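You operate a simulated robot arm through the tools that you are given. There is no shell and no other tool. Be economical: measure what you need, move in short steps, check, and stop when the job is done.

You run a simulated robot arm. Do the job below in one go: nothing can be reset, and whatever is moved stays where it is left.

JOB
Share out the square bottles on the top of the front bench. At the end: the green film roll from the top of the front bench stands where the yellow tag block (marked "KEEP") stood; the square bottle labelled "C" from the top of the front bench is on the black drip tray on the top of the front bench; the square bottle labelled "L" from the top of the front bench is on the red drip dish; the yellow tag block from the top of the front bench stands on top of the white flask (marked "F2"); the square bottle marked "D" from the top of the front bench is on the grey tin dish; whatever was shut is shut again. Leave all else as you found it, and nothing knocked over. Set down upright: square bottle.

Only the result counts: the job must be done as asked and must still hold three seconds after the hand-in. Knocking over, shifting, dropping, spilling or breaking anything else fails it.

ROBOT AND FRAMES
A 7-joint arm with a two-finger gripper, fixed in place. Base frame: the origin is at the foot of the arm, x ahead of it, y to its left, z up; the work surface is at about z = 0.76. Units: m, degrees, N and s.
With the tool pointing down near the work surface it reaches from about 0.34 to 0.72 m from the base axis. Its first joint turns from -66.0 to 66.0 degrees. Payload 2.45 kg.
Tool frame: the origin (TCP) lies between the finger pads and is the grasp point; the fingertips stand 0.026 m ahead of it; z points along the fingers, y is the line along which they close. The gripper opens to 0.096 m. The gripper's body begins 0.069 m behind the TCP.
Orientation is that of the tool frame in the base frame, as [roll, pitch, yaw] about the fixed x, y, z axes, in that order (R = Rz(yaw) Ry(pitch) Rx(roll)). With the fingers straight down and closing along the base's y, the tool's x points along the base's -x, its y along +y and its z along -z.

CONTROLS
- The arm moves only by the tool arm_command. Its argument "deltas" is a list of rows, each an object (a shift or turn left out is 0, a gripper value left out holds the last) with "jaw": the opening, from 0 (shut) to 1 (fully open); "translation": the shift along the tool's x, y, z in m, a list of three; "delta_rot": the turn, a rotation vector about the tool's x, y, z in degrees, a list of three. In form: [{"jaw": jaw, "translation": [x, y, z], "delta_rot": [ax, ay, az]}, ...]. A call has 1 to 8 rows; each row shifts and turns the commanded pose from where the row before left it, along the tool's axes as they then stand. A row lasts 0.2 s, in which the tool goes at most 0.05 m and 8.6 degrees; a call with a longer step from one row to the next is refused whole, and so is a gripper value outside its range. A pose out of reach is approached as far as the arm can. The call stops where the force on the tool passes 40 N (or 10 N more than at its start, if that is more) or the arm is blocked; 0.2 s more then pass. The fingers move at their own pace and stop on an object; they squeeze with about 36 N. The grip force told is the motor's: it shows also when the fingers shut on nothing. Time passes only in rows, and 0.2 s behind the last, so rows that do not move let the fingers close. The reply holds the time, the measured pose of the TCP, the force on the tool along the base axes, the opening and the grip force, in the units named above and with some noise, with the torque about the TCP (base axes, N m) and any sound that the robot's microphone picked up.
- Cameras (640 x 400 px; columns grow to the right, rows downward): "scene" is fixed at [0.1718, -0.4199, 1.3967]; the picture's right is [0.58, -0.82, 0.00], its down [-0.67, -0.47, -0.57] and it looks along [0.47, 0.33, -0.82] (base axes); focal length 321 px, centre (320, 200). "wrist" rides on the gripper at [0.082, 0.003, -0.098] in the tool frame; the picture's right is [-0.04, 1.00, 0.00], its down [-0.73, -0.03, -0.68] and it looks along [-0.68, -0.03, 0.73] (tool axes); focal length 256 px, centre (320, 200). There is no depth. A picture from a camera that has moved, and an enlarged one, comes with that camera's place and axes in the base frame and with its lens.
- get_image(camera): a new picture of that camera. The clock stands still meanwhile.
- zoom(camera, box): a new picture of the part [left, top, right, bottom] of that camera's present view, enlarged. The clock stands still meanwhile.
- hand_in(): hands the job in; it is judged then, once.

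Work in short steps. Places have to be worked out from the pictures, the camera data and where the tool is seen: move nearer, look again, correct. Check each grasp and each placing, and mend what went wrong. You have 120 turns and 84 pictures in all, those below and enlarged ones among them. Open the gripper and draw the arm clear of the work before you hand the job in, unless the task says otherwise; then end with one line.

The tools are called as name(argument=value, ...) on one line, values as JSON. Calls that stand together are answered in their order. arm_command: Moves the arm, as the interface text tells. Its arguments: {"type":"object","properties":{"deltas":{"type":"array","items":{"type":"object","properties":{"jaw":{"type":"number"},"translation":{"type":"array","items":{"type":"number"}},"delta_rot":{"type":"array","items":{"type":"number"}}}}}},"required":["deltas"]} The other tools are called the same way: get_image (camera) takes a picture; zoom (camera, box) takes an enlarged picture of a part of a camera's view; hand_in () hands the job in.

At the start:

```text
time_s: 0.0
ee_pos: [0.3393, -0.0736, 1.1026]
tcp_rot: [180.0, 0.0, -180.0]
contact_force: [0.6, 0.2, 0.5]
ft_torque: [0.0, 0.02, 0.0]
grip_width: 0.0962
finger_force: 0.1
```

scene: 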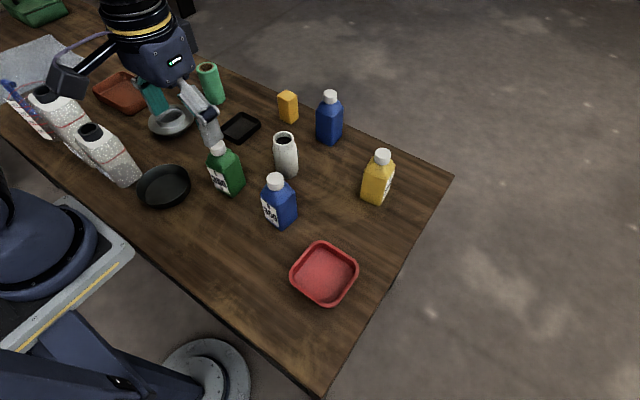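
wrist: 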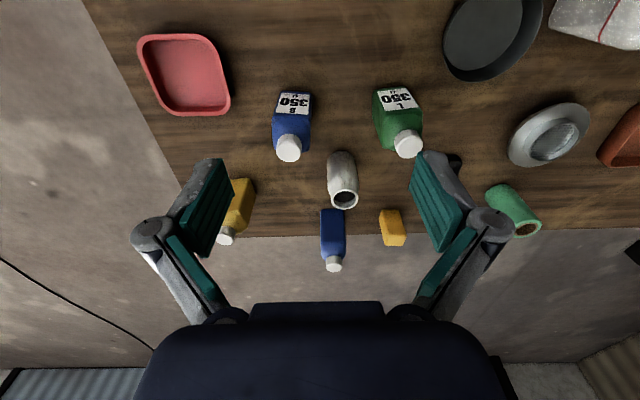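

The front bench shows four square bottles, several dishes, a flask, a block and a green roll. I zoom in to read the labels first.

zoom(camera="scene", box=[190, 80, 410, 240])

zoom(camera="scene", box=[0, 20, 240, 210])

zoom(camera="wrist", box=[180, 60, 460, 280])

```text
2.50 times, centred on (300, 160) of scene
camera zoom: at [0.1718, -0.4199, 1.3967], right [0.58, -0.82, 0.0], down [-0.67, -0.47, -0.57], along [0.47, 0.33, -0.82], focal length 804 px, centre (370, 300)
```

zoom: 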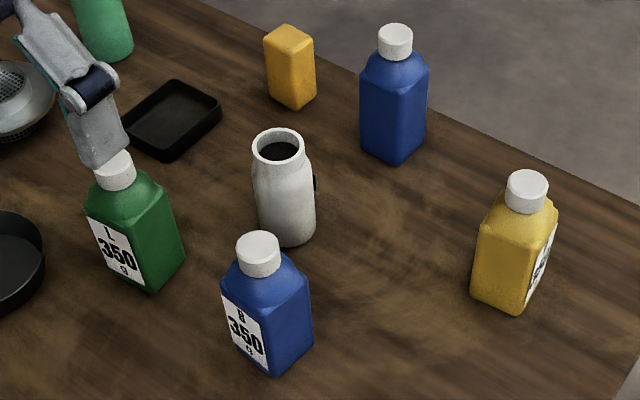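

```text
2.11 times, centred on (120, 115) of scene
camera zoom: at [0.1718, -0.4199, 1.3967], right [0.58, -0.82, 0.0], down [-0.67, -0.47, -0.57], along [0.47, 0.33, -0.82], focal length 677 px, centre (741, 379)
```

zoom: 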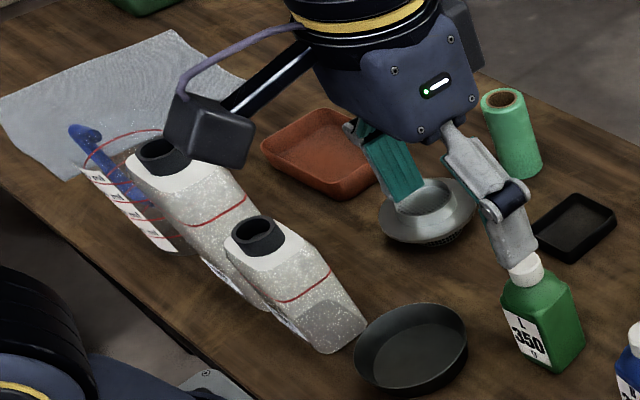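

```text
1.82 times, centred on (320, 170) of wrist
camera zoom: at [0.2576, -0.0702, 1.2023], right [0.04, 1.0, 0.0], down [0.73, -0.03, 0.68], along [0.68, -0.03, -0.73], focal length 465 px, centre (320, 254)
```

zoom: 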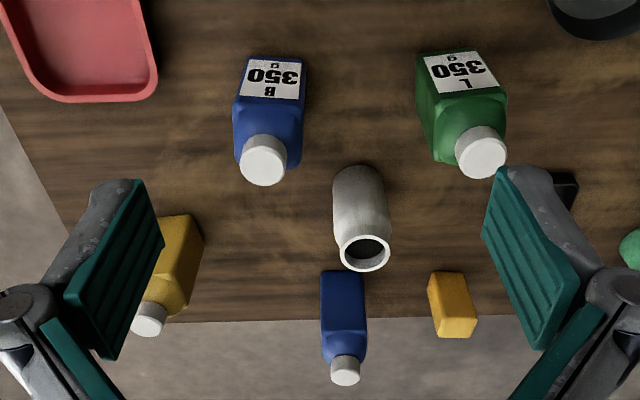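

L is green and the near blue is B. The yellow label is seen at a slant, so I zoom tighter on that, the flask tag and the round dishes.

zoom(camera="scene", box=[350, 140, 410, 210])

zoom(camera="scene", box=[265, 85, 345, 185])

zoom(camera="wrist", box=[370, 0, 640, 240])

```text
5.71 times, centred on (380, 175) of scene
camera zoom: at [0.1718, -0.4199, 1.3967], right [0.58, -0.82, 0.0], down [-0.67, -0.47, -0.57], along [0.47, 0.33, -0.82], focal length 1837 px, centre (-23, 343)
```

zoom: 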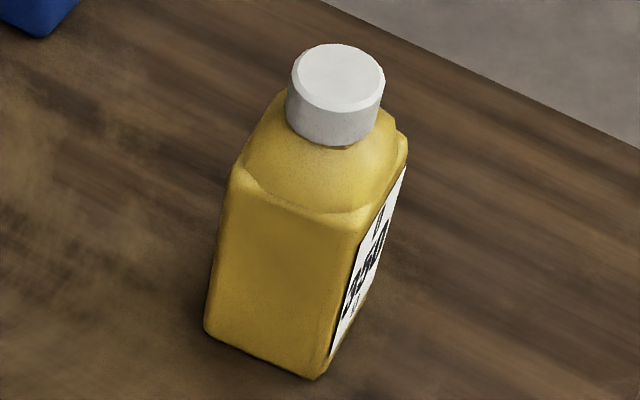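

```text
4.00 times, centred on (305, 135) of scene
camera zoom: at [0.1718, -0.4199, 1.3967], right [0.58, -0.82, 0.0], down [-0.67, -0.47, -0.57], along [0.47, 0.33, -0.82], focal length 1286 px, centre (380, 460)
```

zoom: 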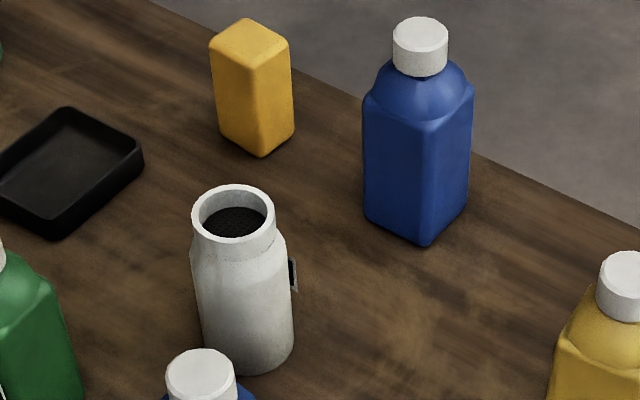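

```text
1.67 times, centred on (505, 120) of wrist
camera zoom: at [0.2576, -0.0702, 1.2023], right [0.04, 1.0, 0.0], down [0.73, -0.03, 0.68], along [0.68, -0.03, -0.73], focal length 427 px, centre (12, 333)
```

zoom: 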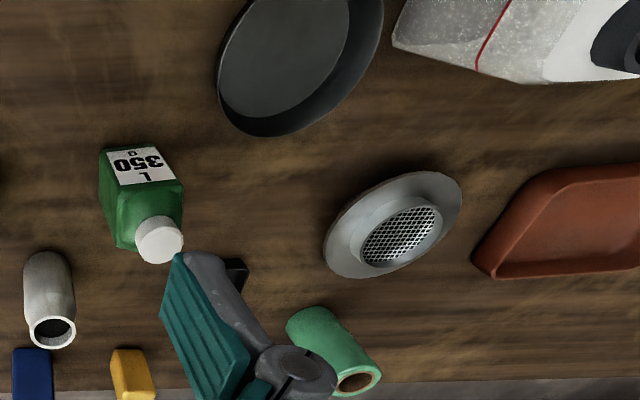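

The grey tin dish is the round dark pan; the silver one is a strainer. C and D are the yellow and far blue bottles, to be settled once one is lifted. First the green L bottle, which I put near (0.437, 0.04); I move above it.

arm_command(deltas=[{"jaw": 1, "translation": [-0.0245, 0.0285, 0.025]}, {"translation": [-0.0245, 0.0285, 0.025]}, {"translation": [-0.0245, 0.0285, 0.025]}, {"translation": [-0.0245, 0.0285, 0.025]}, {}])

get_image(camera="wrist")

get_image(camera="scene")

```text
time_s: 1.2
ee_pos: [0.4385, 0.0395, 1.0032]
tcp_rot: [-179.9, 0.1, -179.9]
contact_force: [0.0, -0.2, -0.6]
ft_torque: [0.04, -0.01, -0.01]
grip_width: 0.0959
finger_force: 0.0
```

```text
75 pictures are left
camera wrist: at [0.3565, 0.044, 1.1027], right [0.04, 1.0, 0.0], down [0.73, -0.03, 0.68], along [0.68, -0.03, -0.73], focal length 256 px, centre (320, 200)
```

wrist: 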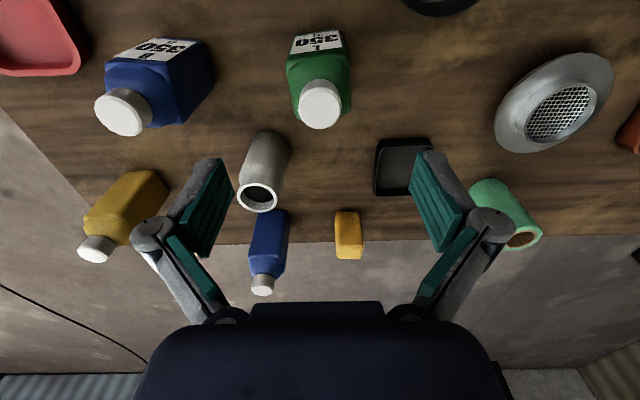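

```text
74 pictures are left
```

scene: 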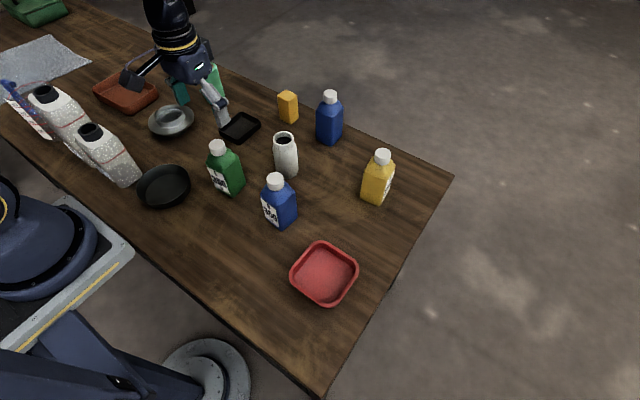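

The green cap lies right under the tool at about (0.436, 0.040). I zoom to judge the bottle's turn.

zoom(camera="wrist", box=[260, 10, 380, 150])

```text
2.86 times, centred on (320, 80) of wrist
camera zoom: at [0.3565, 0.044, 1.1027], right [0.04, 1.0, 0.0], down [0.73, -0.03, 0.68], along [0.68, -0.03, -0.73], focal length 731 px, centre (320, 543)
```

zoom: 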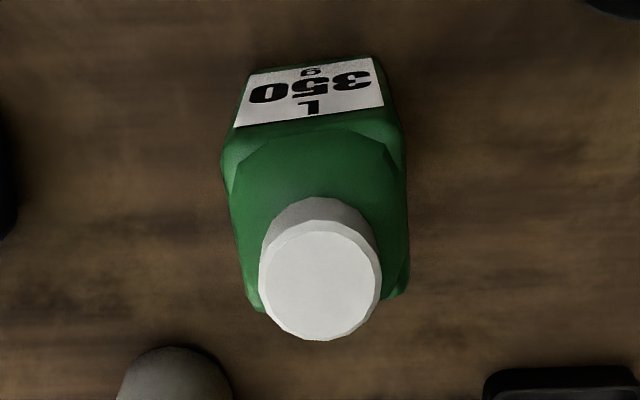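

The bottle is turned about +4° and is roughly 56 mm wide. I turn to match and descend to z≈0.847, pausing open to check.

arm_command(deltas=[{"delta_rot": [0, 0, -4.3]}, {"translation": [0, 0, 0.04]}, {"translation": [0, 0, 0.04]}, {"translation": [0, 0, 0.04]}, {"translation": [0, 0, 0.025]}, {"translation": [0, 0, 0.011]}, {}])

get_image(camera="wrist")

zoom(camera="scene", box=[160, 100, 300, 220])

```text
time_s: 2.8
ee_pos: [0.4376, 0.0393, 0.8476]
tcp_rot: [180.0, 0.0, -175.7]
contact_force: [0.5, -0.4, -0.4]
ft_torque: [0.01, -0.01, 0.01]
grip_width: 0.0959
finger_force: 0.0
```

```text
72 pictures are left
camera wrist: at [0.3553, 0.038, 0.9466], right [-0.04, 1.0, 0.0], down [0.73, 0.03, 0.68], along [0.68, 0.02, -0.73], focal length 256 px, centre (320, 200)
```

wrist: 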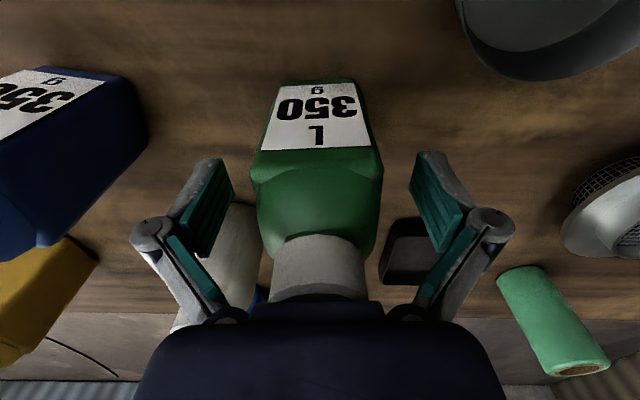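

```text
3.33 times, centred on (230, 160) of scene
camera zoom: at [0.1718, -0.4199, 1.3967], right [0.58, -0.82, 0.0], down [-0.67, -0.47, -0.57], along [0.47, 0.33, -0.82], focal length 1072 px, centre (620, 333)
```

zoom: 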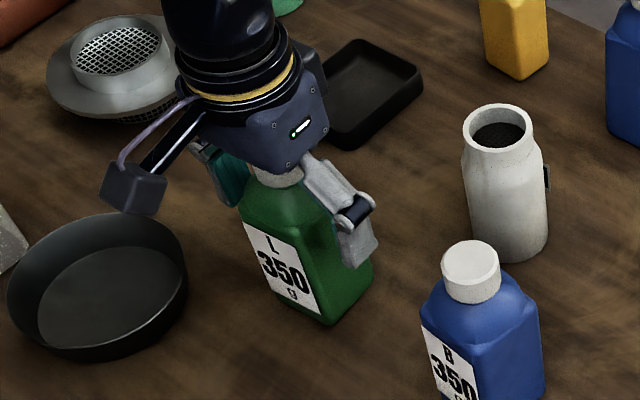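

No contact and the bottle sits between the fingers. Close and wait.

arm_command(deltas=[{"jaw": 0}, {}, {}, {}, {}])

```text
time_s: 4.0
ee_pos: [0.4363, 0.0399, 0.8484]
tcp_rot: [180.0, -0.1, -175.7]
contact_force: [-0.6, -2.0, 4.0]
ft_torque: [-0.1, 0.06, 0.11]
grip_width: 0.0557
finger_force: 36.2
```

Gripped at 55.7 mm. Lift straight up 0.175 m so the base clears the other bottles.

arm_command(deltas=[{"translation": [0, 0, -0.02]}, {"translation": [0, 0, -0.04]}, {"translation": [0, 0, -0.04]}, {"translation": [0, 0, -0.04]}, {"translation": [0, 0, -0.035]}, {}])

get_image(camera="wrist")

zoom(camera="scene", box=[250, 210, 400, 330])

```text
time_s: 5.4
ee_pos: [0.4358, 0.0404, 1.0225]
tcp_rot: [-180.0, 0.0, -175.8]
contact_force: [-0.3, 0.9, -3.3]
ft_torque: [0.0, 0.01, -0.01]
grip_width: 0.0556
finger_force: 36.2
```

```text
70 pictures are left
camera wrist: at [0.354, 0.0376, 1.1216], right [-0.04, 1.0, 0.0], down [0.73, 0.03, 0.68], along [0.68, 0.02, -0.73], focal length 256 px, centre (320, 200)
```

wrist: 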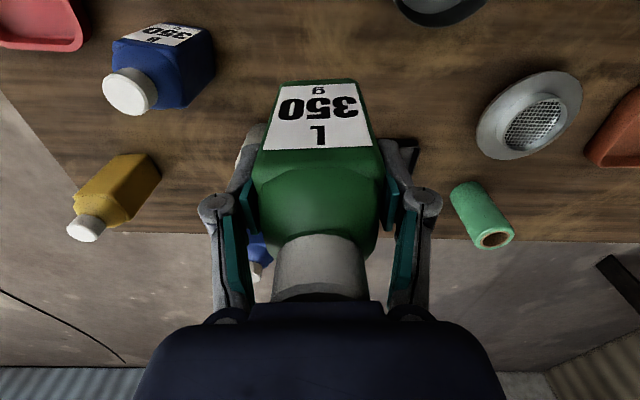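

```text
3.33 times, centred on (325, 270) of scene
camera zoom: at [0.1718, -0.4199, 1.3967], right [0.58, -0.82, 0.0], down [-0.67, -0.47, -0.57], along [0.47, 0.33, -0.82], focal length 1072 px, centre (303, -33)
```

zoom: 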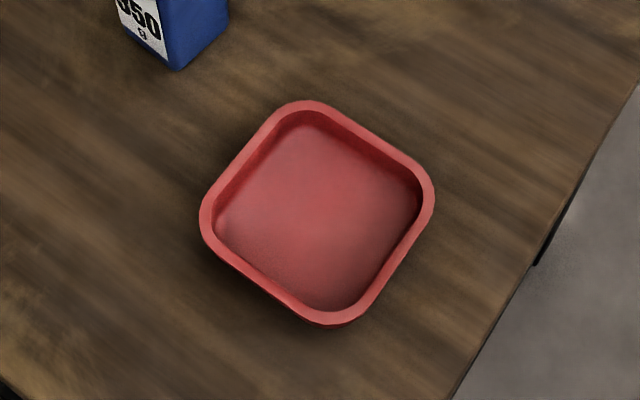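

The weight reads right. The red dish centre works out to about (0.389, -0.279), square to the base. I turn the bottle back square and carry it over at this height.

arm_command(deltas=[{"delta_rot": [0, 0, 4.2]}, {"translation": [0.0067, -0.0456, 0]}, {"translation": [0.0067, -0.0456, 0]}, {"translation": [0.0067, -0.0456, 0]}, {"translation": [0.0067, -0.0456, 0]}, {"translation": [0.0067, -0.0456, 0]}, {"translation": [0.0067, -0.0456, 0]}, {"translation": [0.0067, -0.0456, 0]}])

get_image(camera="scene")

get_image(camera="wrist")

```text
time_s: 7.2
ee_pos: [0.3909, -0.2803, 1.0225]
tcp_rot: [179.9, 0.1, -179.9]
contact_force: [0.3, -0.7, -3.9]
ft_torque: [0.02, 0.0, 0.04]
grip_width: 0.0557
finger_force: 35.6
```

```text
68 pictures are left
```

scene: 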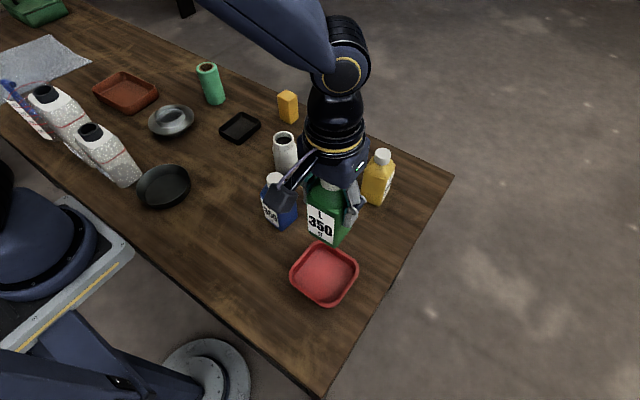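

```text
67 pictures are left
camera wrist: at [0.3089, -0.277, 1.1218], right [0.04, 1.0, 0.0], down [0.73, -0.03, 0.68], along [0.68, -0.02, -0.73], focal length 256 px, centre (320, 200)
```

wrist: 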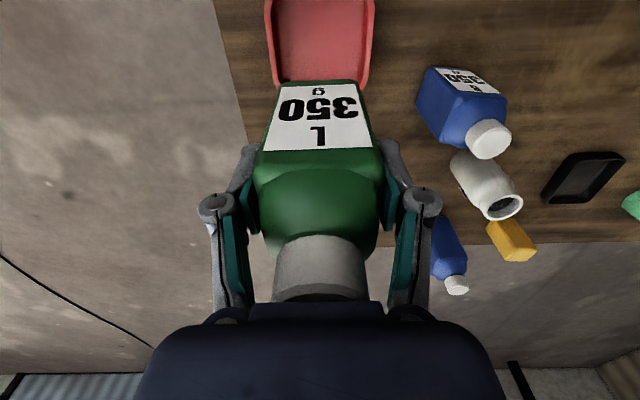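

Alignment over the dish looks good. I descend most of the way, then check.

arm_command(deltas=[{"translation": [0, 0, 0.04]}, {"translation": [0, 0, 0.04]}, {"translation": [0, 0, 0.04]}, {"translation": [0, 0, 0.02]}, {}])

zoom(camera="scene", box=[250, 180, 420, 320])

get_image(camera="wrist")

```text
time_s: 8.4
ee_pos: [0.3909, -0.2794, 0.8836]
tcp_rot: [180.0, 0.0, -179.9]
contact_force: [0.3, -0.3, -4.2]
ft_torque: [0.0, 0.0, 0.05]
grip_width: 0.0556
finger_force: 36.2
```

```text
2.86 times, centred on (335, 250) of scene
camera zoom: at [0.1719, -0.4199, 1.3967], right [0.58, -0.82, 0.0], down [-0.67, -0.47, -0.57], along [0.47, 0.33, -0.82], focal length 918 px, centre (277, 57)
```

zoom: 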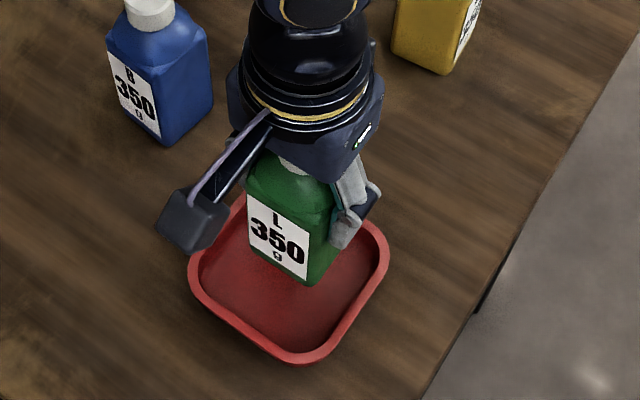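

```text
65 pictures are left
camera wrist: at [0.3096, -0.2758, 0.9821], right [0.04, 1.0, 0.0], down [0.73, -0.03, 0.68], along [0.68, -0.03, -0.73], focal length 256 px, centre (320, 200)
```

wrist: 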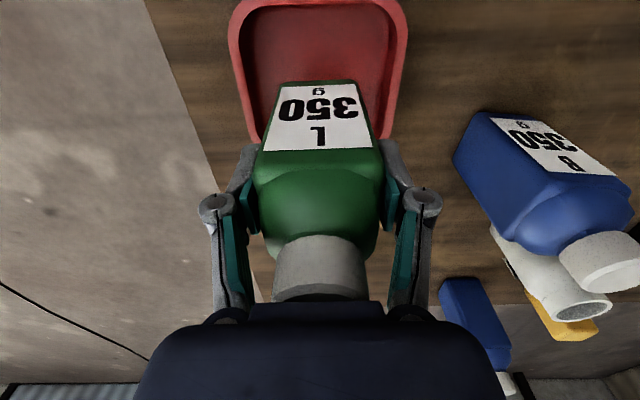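

The bottle is centred over the dish with room around it. Lower in small steps until it touches.

arm_command(deltas=[{"translation": [0.003, 0, 0.02]}, {"translation": [0, 0, 0.005]}, {"translation": [0, 0, 0.003]}, {}])

```text
time_s: 9.4
ee_pos: [0.3881, -0.2792, 0.8542]
tcp_rot: [-180.0, 0.0, -179.9]
contact_force: [0.2, 0.6, -3.6]
ft_torque: [-0.02, 0.03, -0.01]
grip_width: 0.0554
finger_force: 35.9
```

Still hanging free at 0.854. A few more millimetres.

arm_command(deltas=[{"translation": [0, 0, 0.002]}, {"translation": [0, 0, 0.002]}, {}])

zoom(camera="scene", box=[270, 200, 390, 320])

```text
time_s: 10.2
ee_pos: [0.3884, -0.2788, 0.851]
tcp_rot: [-179.9, 0.0, -179.9]
contact_force: [-3.8, 3.7, 26.0]
ft_torque: [0.13, 0.18, 0.04]
grip_width: 0.0555
finger_force: 36.2
```

```text
3.33 times, centred on (330, 260) of scene
camera zoom: at [0.1714, -0.4196, 1.3969], right [0.58, -0.82, 0.0], down [-0.67, -0.47, -0.58], along [0.47, 0.33, -0.82], focal length 1072 px, centre (287, 0)
```

zoom: 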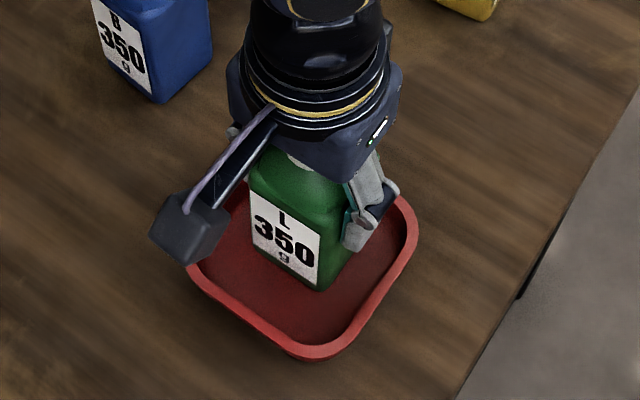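

Contact with the dish floor (26 N up). Back off 1.5 mm and release.

arm_command(deltas=[{"translation": [0, 0, -0.0015]}, {"jaw": 1}, {}, {}, {}, {"translation": [0, 0, -0.03]}, {"translation": [0, 0, -0.04]}, {"translation": [0, 0, -0.04]}])

get_image(camera="scene")

```text
time_s: 12.0
ee_pos: [0.3879, -0.2787, 0.9624]
tcp_rot: [-180.0, -0.1, -179.9]
contact_force: [0.1, -0.1, -0.4]
ft_torque: [0.0, 0.0, -0.02]
grip_width: 0.0962
finger_force: 0.1
```

```text
63 pictures are left
```

scene: 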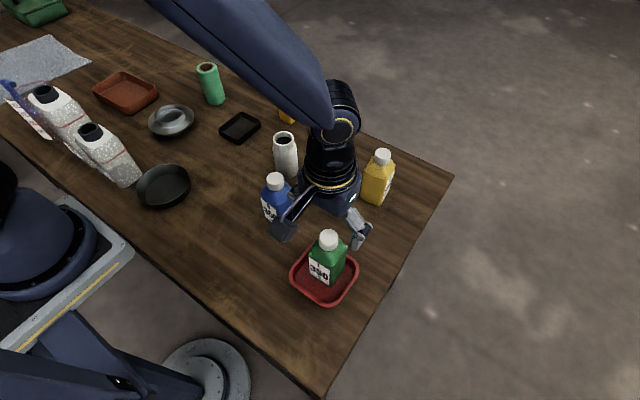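

L stands in the red dish. Now to the yellow bottle, which I estimate at (0.627, -0.27): up, forward, look.

arm_command(deltas=[{"translation": [0, 0, -0.035]}, {"translation": [0, 0, -0.03]}, {"translation": [-0.046, 0.002, 0]}, {"translation": [-0.046, 0.002, 0]}, {"translation": [-0.046, 0.002, 0]}, {"translation": [-0.046, 0.002, 0]}, {}])

get_image(camera="wrist")

```text
time_s: 13.6
ee_pos: [0.5719, -0.2721, 1.0274]
tcp_rot: [-180.0, -0.1, -179.8]
contact_force: [0.0, 0.0, 1.0]
ft_torque: [-0.01, 0.0, -0.02]
grip_width: 0.096
finger_force: 0.0
```

```text
62 pictures are left
camera wrist: at [0.4904, -0.2685, 1.1262], right [0.04, 1.0, 0.0], down [0.73, -0.03, 0.68], along [0.68, -0.03, -0.73], focal length 256 px, centre (320, 200)
```

wrist: 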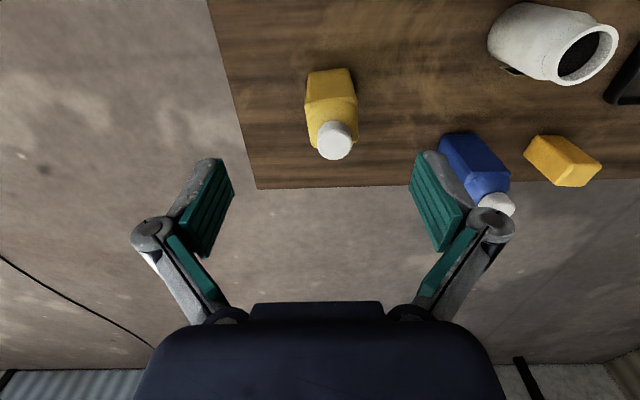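

zoom(camera="wrist", box=[270, 50, 390, 170])

zoom(camera="wrist", box=[400, 0, 640, 230])

```text
3.33 times, centred on (330, 110) of wrist
camera zoom: at [0.4904, -0.2685, 1.1262], right [0.04, 1.0, 0.0], down [0.73, -0.03, 0.68], along [0.68, -0.03, -0.73], focal length 853 px, centre (287, 500)
```

zoom: 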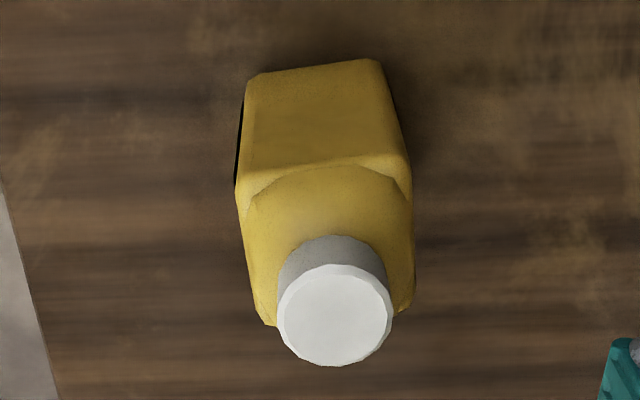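

```text
1.74 times, centred on (520, 115) of wrist
camera zoom: at [0.4904, -0.2685, 1.1262], right [0.04, 1.0, 0.0], down [0.73, -0.03, 0.68], along [0.68, -0.03, -0.73], focal length 445 px, centre (-28, 348)
```

zoom: 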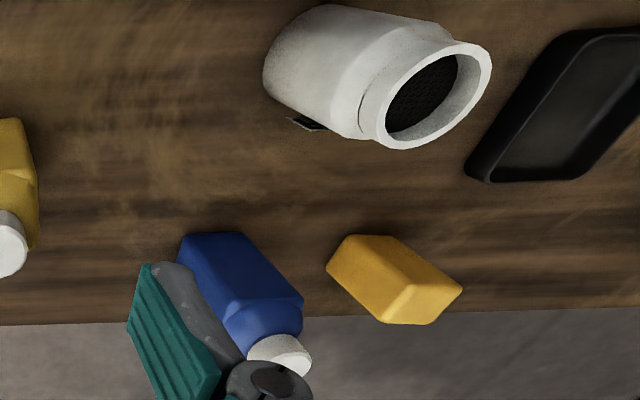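

The yellow bottle is at about (0.6235, -0.2605), turned about +5°. Align and descend to z≈0.848.

arm_command(deltas=[{"translation": [-0.026, 0.006, 0]}, {"translation": [-0.0256, 0.0057, 0]}, {"delta_rot": [0, 0, -5]}, {"translation": [0, 0, 0.045]}, {"translation": [0, 0, 0.045]}, {"translation": [0, 0, 0.04]}, {"translation": [0, 0, 0.03]}, {"translation": [0, 0, 0.019]}])

get_image(camera="wrist")

```text
time_s: 15.4
ee_pos: [0.624, -0.2588, 0.8472]
tcp_rot: [-179.9, 0.1, -174.8]
contact_force: [0.1, 1.1, 0.9]
ft_torque: [0.01, -0.01, 0.02]
grip_width: 0.0961
finger_force: 0.0
```

```text
59 pictures are left
camera wrist: at [0.5422, -0.2623, 0.9467], right [-0.05, 1.0, 0.0], down [0.73, 0.04, 0.68], along [0.68, 0.03, -0.73], focal length 256 px, centre (320, 200)
```

wrist: 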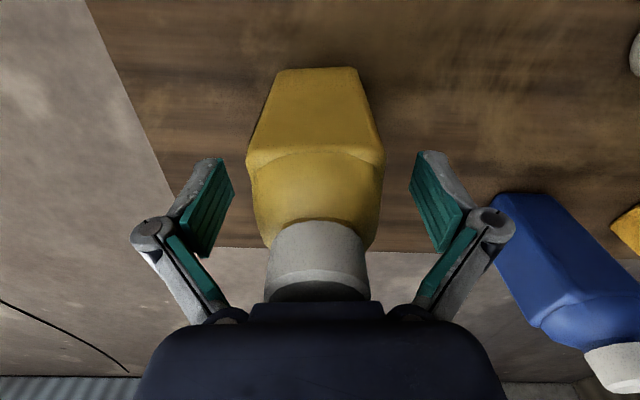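

Well centred. Close and lift.

arm_command(deltas=[{"jaw": 0}, {}, {}, {}, {"translation": [0, 0, -0.02]}, {"translation": [0, 0, -0.045]}, {"translation": [0, 0, -0.045]}, {"translation": [0, 0, -0.045]}])

```text
time_s: 17.2
ee_pos: [0.6235, -0.259, 1.0027]
tcp_rot: [-180.0, 0.1, -174.9]
contact_force: [-1.0, -0.9, -3.2]
ft_torque: [0.02, -0.02, 0.02]
grip_width: 0.0556
finger_force: 36.2
```

Yellow is held. I try to read its label, now higher and nearer the camera.

zoom(camera="scene", box=[340, 80, 460, 200])

```text
3.33 times, centred on (400, 140) of scene
camera zoom: at [0.1719, -0.4199, 1.3967], right [0.58, -0.82, 0.0], down [-0.67, -0.47, -0.57], along [0.47, 0.33, -0.82], focal length 1072 px, centre (53, 400)
```

zoom: 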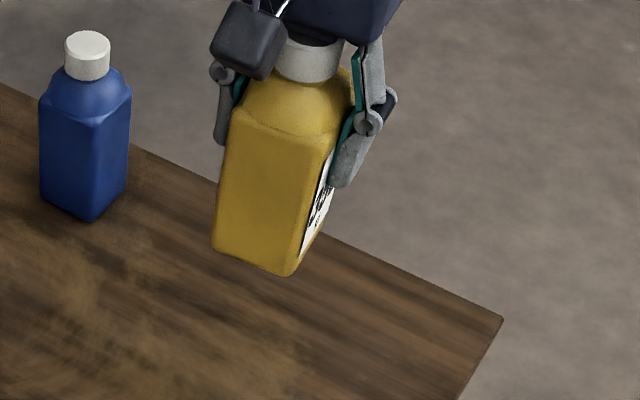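

The finger covers the letter. I set the bottle back on its spot, and will regrip it turned 90° so the wrist camera faces the label; that grip also suits the pan.

arm_command(deltas=[{"translation": [0, 0, 0.045]}, {"translation": [0, 0, 0.045]}, {"translation": [0, 0, 0.045]}, {"translation": [0, 0, 0.015]}, {"translation": [0, 0, 0.003]}, {}])

```text
time_s: 18.6
ee_pos: [0.6223, -0.2595, 0.8494]
tcp_rot: [179.9, 0.1, -174.9]
contact_force: [-0.2, -0.1, -3.9]
ft_torque: [0.0, -0.05, 0.0]
grip_width: 0.0557
finger_force: 35.9
```

arm_command(deltas=[{"translation": [0, 0, 0.0015]}, {"translation": [0, 0, 0.001]}, {}])

```text
time_s: 19.4
ee_pos: [0.6226, -0.2598, 0.8495]
tcp_rot: [-179.9, 0.0, -174.8]
contact_force: [-3.1, 1.7, 7.9]
ft_torque: [-0.05, 0.53, -0.06]
grip_width: 0.0555
finger_force: 35.8
```

It touches the bench. Release, rise, and begin turning.

arm_command(deltas=[{"jaw": 1}, {}, {}, {}, {"translation": [0, 0, -0.035]}, {"translation": [0, 0, -0.045]}, {"translation": [0, 0, -0.045]}, {"translation": [0, 0, -0.03]}])

arm_command(deltas=[{"delta_rot": [0, 0, -8.5]}, {"delta_rot": [0, 0, -8.5]}, {"delta_rot": [0, 0, -8.5]}, {"delta_rot": [0, 0, -8.5]}, {"delta_rot": [0, 0, -8.5]}, {"delta_rot": [0, 0, -8.5]}, {"delta_rot": [0, 0, -8.5]}, {"delta_rot": [0, 0, -8.5]}])

arm_command(deltas=[{"delta_rot": [0, 0, -8]}, {"delta_rot": [0, 0, -8]}, {"delta_rot": [0, 0, -6]}, {}])

get_image(camera="wrist")

```text
time_s: 21.2
ee_pos: [0.623, -0.2594, 1.0028]
tcp_rot: [180.0, 0.0, -174.9]
contact_force: [-0.1, 0.7, 0.3]
ft_torque: [0.02, 0.01, 0.0]
grip_width: 0.0959
finger_force: 0.1
```

```text
time_s: 23.0
ee_pos: [0.6236, -0.2585, 1.0025]
tcp_rot: [-180.0, 0.0, -106.8]
contact_force: [-0.7, 0.2, -0.2]
ft_torque: [0.0, -0.01, 0.01]
grip_width: 0.0959
finger_force: 0.0
```

```text
time_s: 24.0
ee_pos: [0.6237, -0.2588, 1.0026]
tcp_rot: [179.9, 0.0, -84.8]
contact_force: [0.0, -0.4, -0.1]
ft_torque: [-0.02, -0.03, 0.02]
grip_width: 0.096
finger_force: 0.0
```

```text
57 pictures are left
camera wrist: at [0.6277, -0.3401, 1.101], right [-1.0, -0.05, 0.0], down [-0.04, 0.73, 0.68], along [-0.03, 0.68, -0.73], focal length 256 px, centre (320, 200)
```

wrist: 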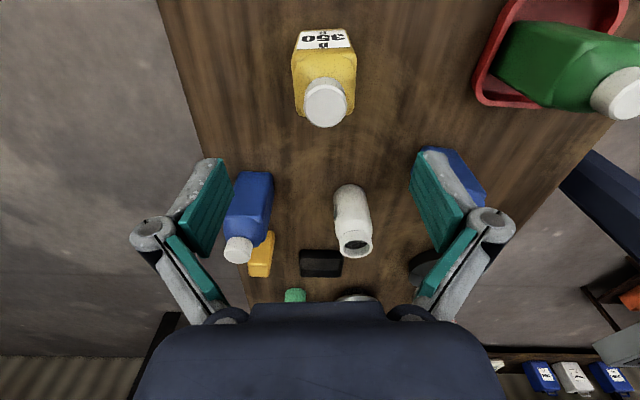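

zoom(camera="wrist", box=[270, 10, 380, 130])

```text
3.33 times, centred on (325, 70) of wrist
camera zoom: at [0.6277, -0.3401, 1.101], right [-1.0, -0.05, 0.0], down [-0.04, 0.73, 0.68], along [-0.03, 0.68, -0.73], focal length 853 px, centre (303, 633)
```

zoom: 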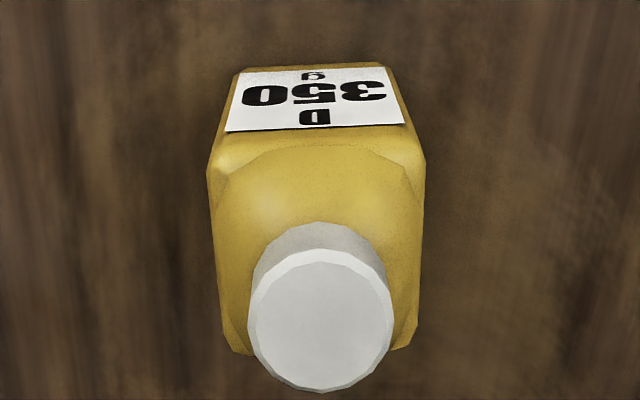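

Yellow is D (so far blue is C). The grip angle is aligned; I shift 3 mm and descend.

arm_command(deltas=[{"translation": [0, 0.003, 0.04]}, {"translation": [0, 0, 0.045]}, {"translation": [0, 0, 0.04]}, {"translation": [0, 0, 0.03]}, {"jaw": 0}, {}, {}, {}])

```text
time_s: 25.8
ee_pos: [0.6204, -0.2603, 0.8469]
tcp_rot: [179.9, 0.0, -84.8]
contact_force: [-0.7, 1.0, 0.2]
ft_torque: [-0.06, 0.05, 0.03]
grip_width: 0.0554
finger_force: 36.1
```

Gripped. Lift 0.18 m and start towards the pan.

arm_command(deltas=[{"translation": [0, 0, -0.03]}, {"translation": [0, 0, -0.05]}, {"translation": [0, 0, -0.05]}, {"translation": [0, 0, -0.05]}, {"translation": [-0.0414, 0.02526, 0]}, {"translation": [-0.0414, 0.02526, 0]}, {"translation": [-0.0414, 0.02526, 0]}, {"translation": [-0.0414, 0.02526, 0]}])

arm_command(deltas=[{"translation": [-0.0414, 0.02526, 0]}, {"translation": [-0.0414, 0.02526, 0]}, {"translation": [-0.0414, 0.02526, 0]}, {"translation": [-0.0414, 0.02526, 0]}, {"translation": [-0.0414, 0.02526, 0]}, {}])

get_image(camera="wrist")

get_image(camera="scene")

```text
time_s: 27.6
ee_pos: [0.5053, -0.104, 1.0279]
tcp_rot: [180.0, 0.1, -85.0]
contact_force: [-0.5, 0.2, -3.8]
ft_torque: [-0.03, -0.04, 0.01]
grip_width: 0.0554
finger_force: 35.7
```

```text
time_s: 29.0
ee_pos: [0.3591, 0.092, 1.0265]
tcp_rot: [-179.9, 0.0, -84.9]
contact_force: [0.7, 0.1, -3.2]
ft_torque: [0.01, -0.01, 0.02]
grip_width: 0.0559
finger_force: 36.2
```

```text
55 pictures are left
camera wrist: at [0.3635, 0.0111, 1.1263], right [-1.0, -0.05, 0.0], down [-0.04, 0.73, 0.68], along [-0.03, 0.68, -0.73], focal length 256 px, centre (320, 200)
```

wrist: 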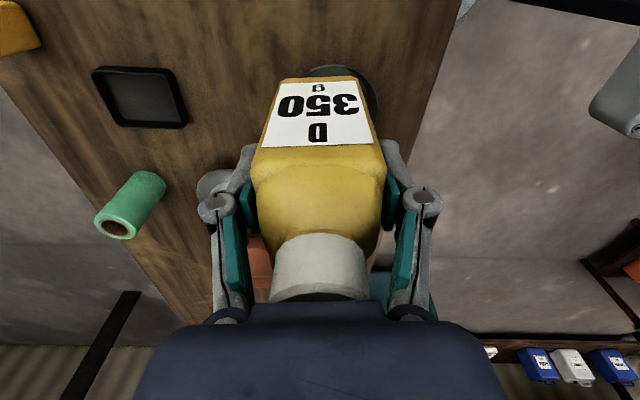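

```text
54 pictures are left
```

scene: 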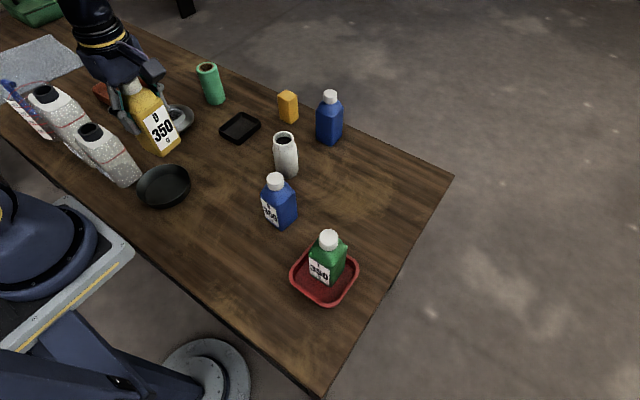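

I take a close look at the pan to pin down its centre.

zoom(camera="scene", box=[60, 90, 210, 220])

```text
3.08 times, centred on (135, 155) of scene
camera zoom: at [0.1718, -0.4199, 1.3967], right [0.58, -0.82, 0.0], down [-0.67, -0.47, -0.57], along [0.47, 0.33, -0.82], focal length 989 px, centre (889, 338)
```

zoom: 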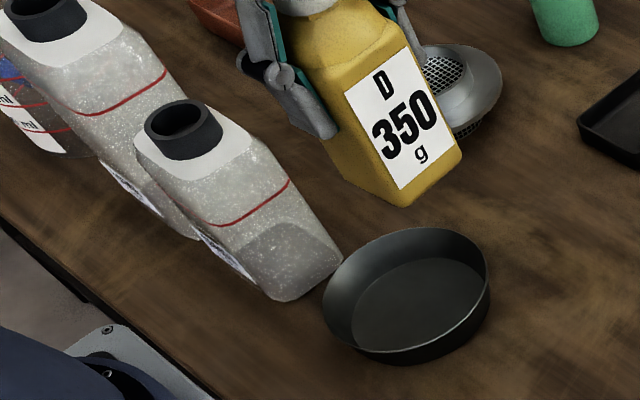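

The pan centre works out to about (0.339, 0.158), with the nearest bag safely beyond at y≈0.25. Move over it and descend partway.

arm_command(deltas=[{"translation": [-0.0338, 0.007, 0]}, {"translation": [-0.0338, 0.007, 0]}, {"translation": [0, 0, 0.045]}, {"translation": [0, 0, 0.045]}, {"translation": [0, 0, 0.03]}, {"translation": [0, 0, 0.015]}, {}])

zoom(camera="scene", box=[60, 90, 210, 220])

get_image(camera="wrist")

```text
time_s: 30.6
ee_pos: [0.3396, 0.1578, 0.8926]
tcp_rot: [180.0, 0.0, -84.9]
contact_force: [1.0, 0.6, -4.2]
ft_torque: [-0.02, -0.05, 0.03]
grip_width: 0.0555
finger_force: 36.3
```

```text
3.08 times, centred on (135, 155) of scene
camera zoom: at [0.1719, -0.4199, 1.3967], right [0.58, -0.82, 0.0], down [-0.67, -0.47, -0.57], along [0.47, 0.33, -0.82], focal length 989 px, centre (889, 338)
```

zoom: 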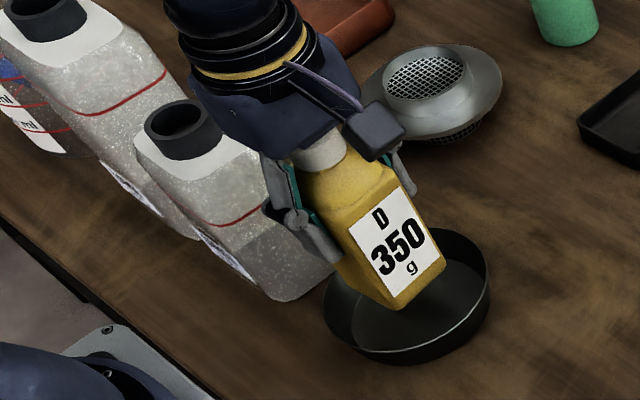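

```text
51 pictures are left
camera wrist: at [0.3438, 0.0768, 0.9909], right [-1.0, -0.05, 0.0], down [-0.04, 0.73, 0.68], along [-0.03, 0.68, -0.73], focal length 256 px, centre (320, 200)
```

wrist: 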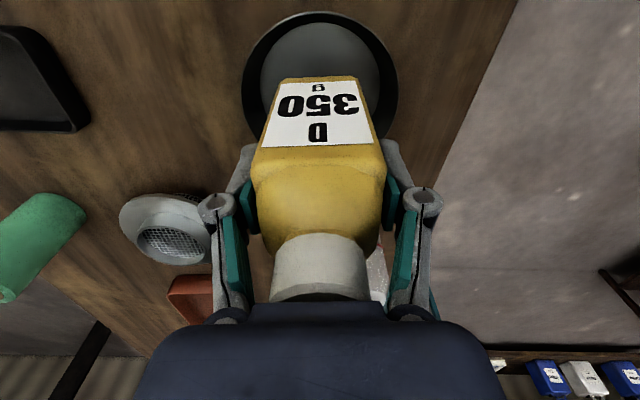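

Centred to within a few mm; nudge 4 mm further and lower.

arm_command(deltas=[{"translation": [-0.004, 0, 0.012]}, {"translation": [0, 0, 0.015]}, {"translation": [0, 0, 0.008]}, {"translation": [0, 0, 0.003]}, {}])

```text
time_s: 31.8
ee_pos: [0.3403, 0.1624, 0.8536]
tcp_rot: [-179.9, 0.1, -84.9]
contact_force: [-0.2, -0.5, -3.4]
ft_torque: [-0.03, -0.03, -0.01]
grip_width: 0.0558
finger_force: 36.0
```

arm_command(deltas=[{"translation": [0, 0, 0.002]}, {"translation": [0, 0, 0.0015]}, {}])

zoom(camera="scene", box=[60, 90, 210, 220])

```text
time_s: 32.6
ee_pos: [0.3396, 0.1619, 0.8508]
tcp_rot: [-179.8, 0.1, -85.0]
contact_force: [-3.3, -2.3, 25.8]
ft_torque: [-0.07, 0.13, 0.0]
grip_width: 0.0558
finger_force: 35.9
```

```text
3.08 times, centred on (135, 155) of scene
camera zoom: at [0.1715, -0.4201, 1.3967], right [0.58, -0.82, 0.0], down [-0.67, -0.47, -0.58], along [0.47, 0.33, -0.82], focal length 989 px, centre (889, 338)
```

zoom: 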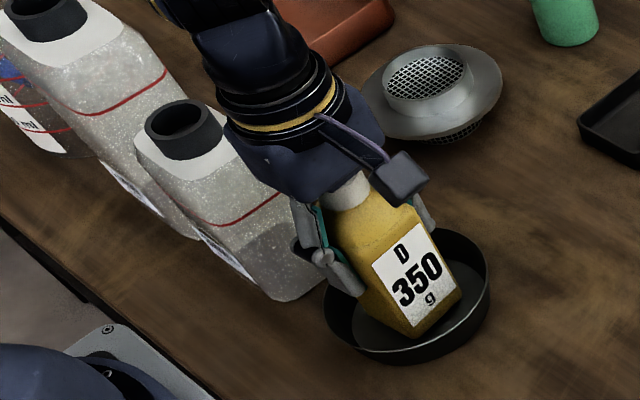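

Resting inside the pan. Ease off, release and rise.

arm_command(deltas=[{"translation": [0, 0, -0.0015]}, {"jaw": 1}, {}, {}, {}, {"translation": [0, 0, -0.03]}, {"translation": [0, 0, -0.045]}, {"translation": [0, 0, -0.045]}])

arm_command(deltas=[{"translation": [0, 0, -0.05]}, {"delta_rot": [0, 0, 8.5]}, {"delta_rot": [0, 0, 8.5]}, {"delta_rot": [0, 0, 8.5]}, {"delta_rot": [0, 0, 8.5]}, {"delta_rot": [0, 0, 8.5]}, {"delta_rot": [0, 0, 8.5]}, {"delta_rot": [0, 0, 8.5]}])

get_image(camera="scene")

```text
time_s: 34.4
ee_pos: [0.3392, 0.1624, 0.9737]
tcp_rot: [180.0, 0.0, -84.8]
contact_force: [-0.3, 1.0, 0.9]
ft_torque: [-0.01, 0.01, -0.04]
grip_width: 0.0963
finger_force: 0.0
```

```text
time_s: 36.2
ee_pos: [0.3407, 0.1619, 1.0222]
tcp_rot: [-179.9, -0.1, -144.6]
contact_force: [-0.7, 0.0, 0.8]
ft_torque: [0.0, 0.01, -0.02]
grip_width: 0.096
finger_force: 0.0
```

```text
49 pictures are left
```

scene: 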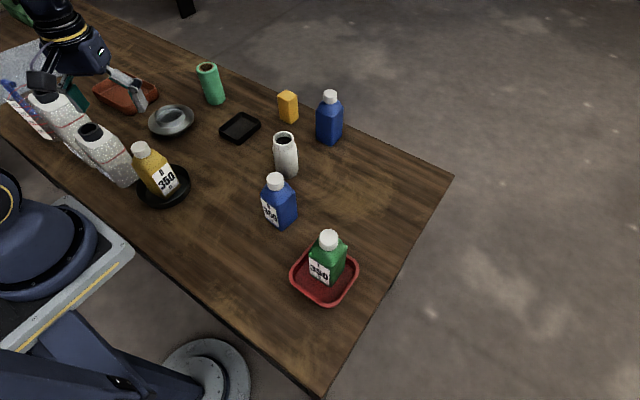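

D stands in the pan. Now to the far blue C: turn back square and go to about (0.63, -0.067).

arm_command(deltas=[{"delta_rot": [0, 0, 8.5]}, {"delta_rot": [0, 0, 8.5]}, {"delta_rot": [0, 0, 8.5]}, {"delta_rot": [0, 0, 8.5]}, {"delta_rot": [0, 0, 1.4]}])

arm_command(deltas=[{"translation": [-0.03625, -0.0286, 0]}, {"translation": [-0.03625, -0.0286, 0]}, {"translation": [-0.03625, -0.0286, 0]}, {"translation": [-0.03625, -0.0286, 0]}, {"translation": [-0.03625, -0.0286, 0]}, {"translation": [-0.03625, -0.0286, 0]}, {"translation": [-0.03625, -0.0286, 0]}, {"translation": [-0.03625, -0.0286, 0]}])

get_image(camera="wrist")

```text
time_s: 37.4
ee_pos: [0.34, 0.1612, 1.0223]
tcp_rot: [-180.0, 0.0, 180.0]
contact_force: [0.2, -0.1, -0.3]
ft_torque: [0.0, -0.04, -0.01]
grip_width: 0.0961
finger_force: 0.1
```

```text
time_s: 39.2
ee_pos: [0.6307, -0.0668, 1.0213]
tcp_rot: [180.0, 0.0, -179.8]
contact_force: [0.4, -0.2, -0.3]
ft_torque: [0.02, 0.02, -0.01]
grip_width: 0.0961
finger_force: 0.0
```

```text
48 pictures are left
camera wrist: at [0.549, -0.0629, 1.121], right [0.04, 1.0, 0.0], down [0.73, -0.03, 0.68], along [0.68, -0.02, -0.73], focal length 256 px, centre (320, 200)
```

wrist: 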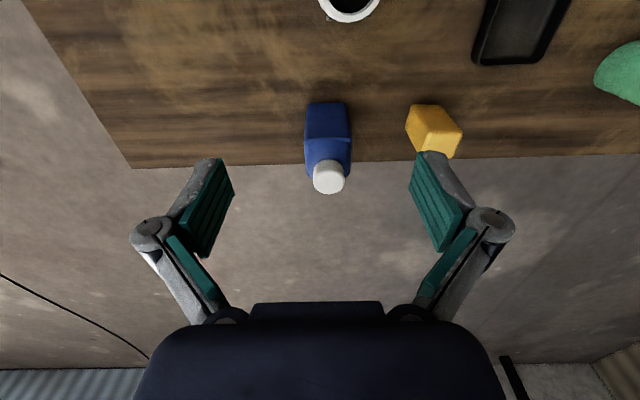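

zoom(camera="wrist", box=[280, 80, 480, 205])

```text
3.20 times, centred on (380, 142) of wrist
camera zoom: at [0.549, -0.0629, 1.121], right [0.04, 1.0, 0.0], down [0.73, -0.03, 0.68], along [0.68, -0.02, -0.73], focal length 819 px, centre (128, 384)
```

zoom: 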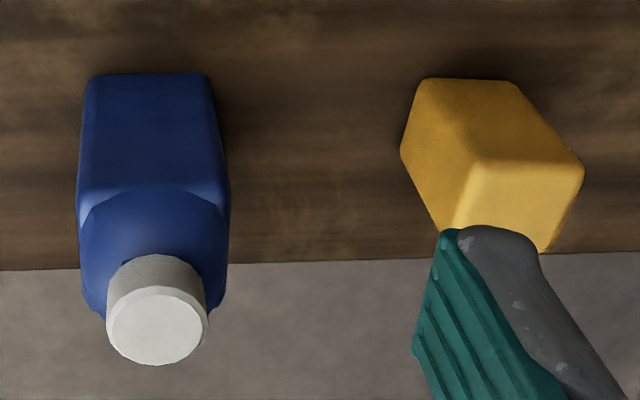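

Far blue C sits at about (0.724, -0.059), turned about -2.5°, at the edge of reach. I move over it and read the pose to see whether the arm gets there.

arm_command(deltas=[{"translation": [-0.045, 0.004, 0], "delta_rot": [0, 0, 2.5]}, {"translation": [-0.046, 0.004, 0]}, {"translation": [0, 0, 0.04]}, {"translation": [0, 0, 0.03]}, {}])

get_image(camera="wrist")

```text
time_s: 40.4
ee_pos: [0.7212, -0.0612, 0.9522]
tcp_rot: [-179.9, -0.1, 177.7]
contact_force: [1.1, 0.1, 0.2]
ft_torque: [0.01, 0.04, 0.01]
grip_width: 0.0961
finger_force: 0.0
```

```text
46 pictures are left
camera wrist: at [0.6397, -0.0537, 1.0514], right [0.08, 1.0, 0.0], down [0.73, -0.06, 0.68], along [0.68, -0.05, -0.73], focal length 256 px, centre (320, 200)
```

wrist: 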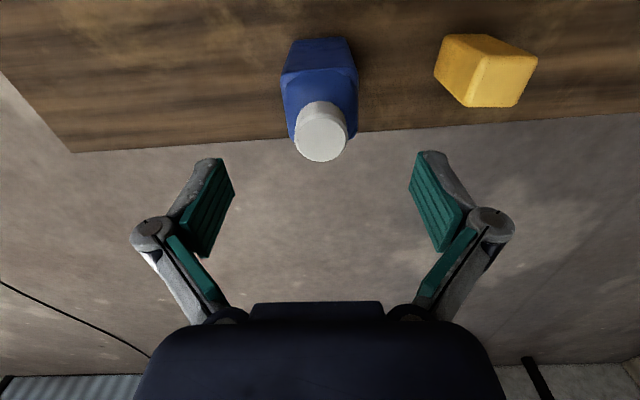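

Reach is fine, and the bottle is centred. Shift 2 mm, descend, grip.

arm_command(deltas=[{"translation": [0, 0.002, 0.04]}, {"translation": [0, 0, 0.04]}, {"translation": [0, 0, 0.024]}, {}])

arm_command(deltas=[{"jaw": 0}, {}, {}, {}, {}])

```text
time_s: 41.4
ee_pos: [0.7219, -0.0585, 0.8477]
tcp_rot: [-180.0, 0.0, 177.7]
contact_force: [-0.3, -1.3, 0.5]
ft_torque: [0.01, 0.03, -0.01]
grip_width: 0.0959
finger_force: 0.2
```

```text
time_s: 42.6
ee_pos: [0.7211, -0.0587, 0.8478]
tcp_rot: [180.0, 0.0, 177.6]
contact_force: [-0.9, -1.3, 2.7]
ft_torque: [-0.09, 0.14, 0.07]
grip_width: 0.0555
finger_force: 36.3
```

Gripped. Lift 0.13 m, then look closely at the black tray.

arm_command(deltas=[{"translation": [0, 0, -0.02]}, {"translation": [0, 0, -0.04]}, {"translation": [0, 0, -0.04]}, {"translation": [0, 0, -0.03]}, {}])

zoom(camera="scene", box=[200, 70, 340, 190])

```text
time_s: 43.8
ee_pos: [0.7212, -0.0572, 0.9784]
tcp_rot: [180.0, -0.1, 177.7]
contact_force: [0.9, -0.5, -3.3]
ft_torque: [-0.01, -0.03, -0.02]
grip_width: 0.0555
finger_force: 35.8
```

```text
3.33 times, centred on (270, 130) of scene
camera zoom: at [0.1719, -0.4199, 1.3967], right [0.58, -0.82, 0.0], down [-0.67, -0.47, -0.57], along [0.47, 0.33, -0.82], focal length 1072 px, centre (487, 433)
```

zoom: 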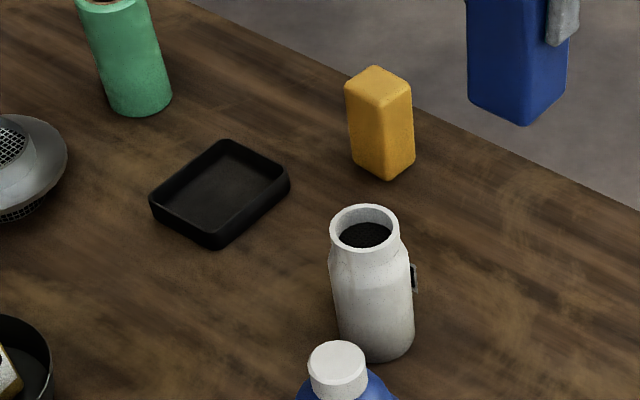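

The tray is about 0.082 m square, centred at about (0.603, 0.155) and turned about -3°. Carry C over it and check.

arm_command(deltas=[{"translation": [0.02107, 0.0345, 0]}, {"translation": [0.02107, 0.0345, 0]}, {"translation": [0.02107, 0.0345, 0]}, {"translation": [0.02107, 0.0345, 0]}, {"translation": [0.02107, 0.0345, 0]}, {"translation": [0.02107, 0.0345, 0], "delta_rot": [0, 0, 1]}, {"translation": [0, 0, 0.04]}, {"translation": [0, 0, 0.03]}])

get_image(camera="wrist")

zoom(camera="scene", box=[170, 70, 310, 190])

```text
time_s: 45.6
ee_pos: [0.6022, 0.1532, 0.9087]
tcp_rot: [-179.9, 0.0, 176.8]
contact_force: [0.0, -0.4, -3.1]
ft_torque: [-0.03, -0.03, -0.02]
grip_width: 0.0555
finger_force: 36.1
```

```text
44 pictures are left
camera wrist: at [0.5217, 0.162, 1.0075], right [0.1, 1.0, 0.0], down [0.73, -0.07, 0.68], along [0.68, -0.07, -0.73], focal length 256 px, centre (320, 200)
```

wrist: 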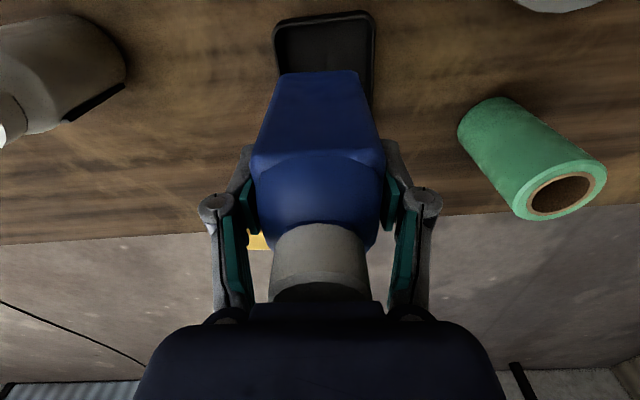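

```text
3.33 times, centred on (240, 130) of scene
camera zoom: at [0.1719, -0.4199, 1.3967], right [0.58, -0.82, 0.0], down [-0.67, -0.47, -0.57], along [0.47, 0.33, -0.82], focal length 1072 px, centre (587, 433)
```

zoom: 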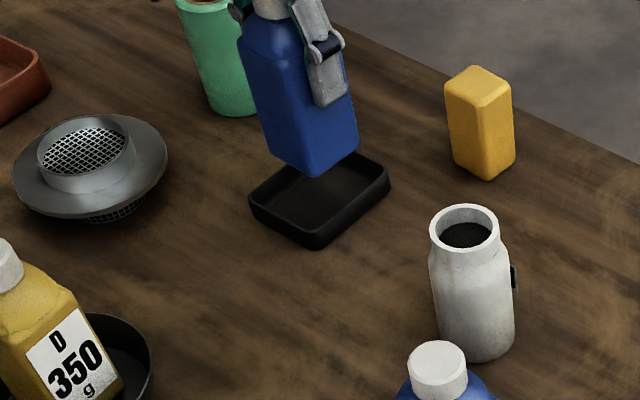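

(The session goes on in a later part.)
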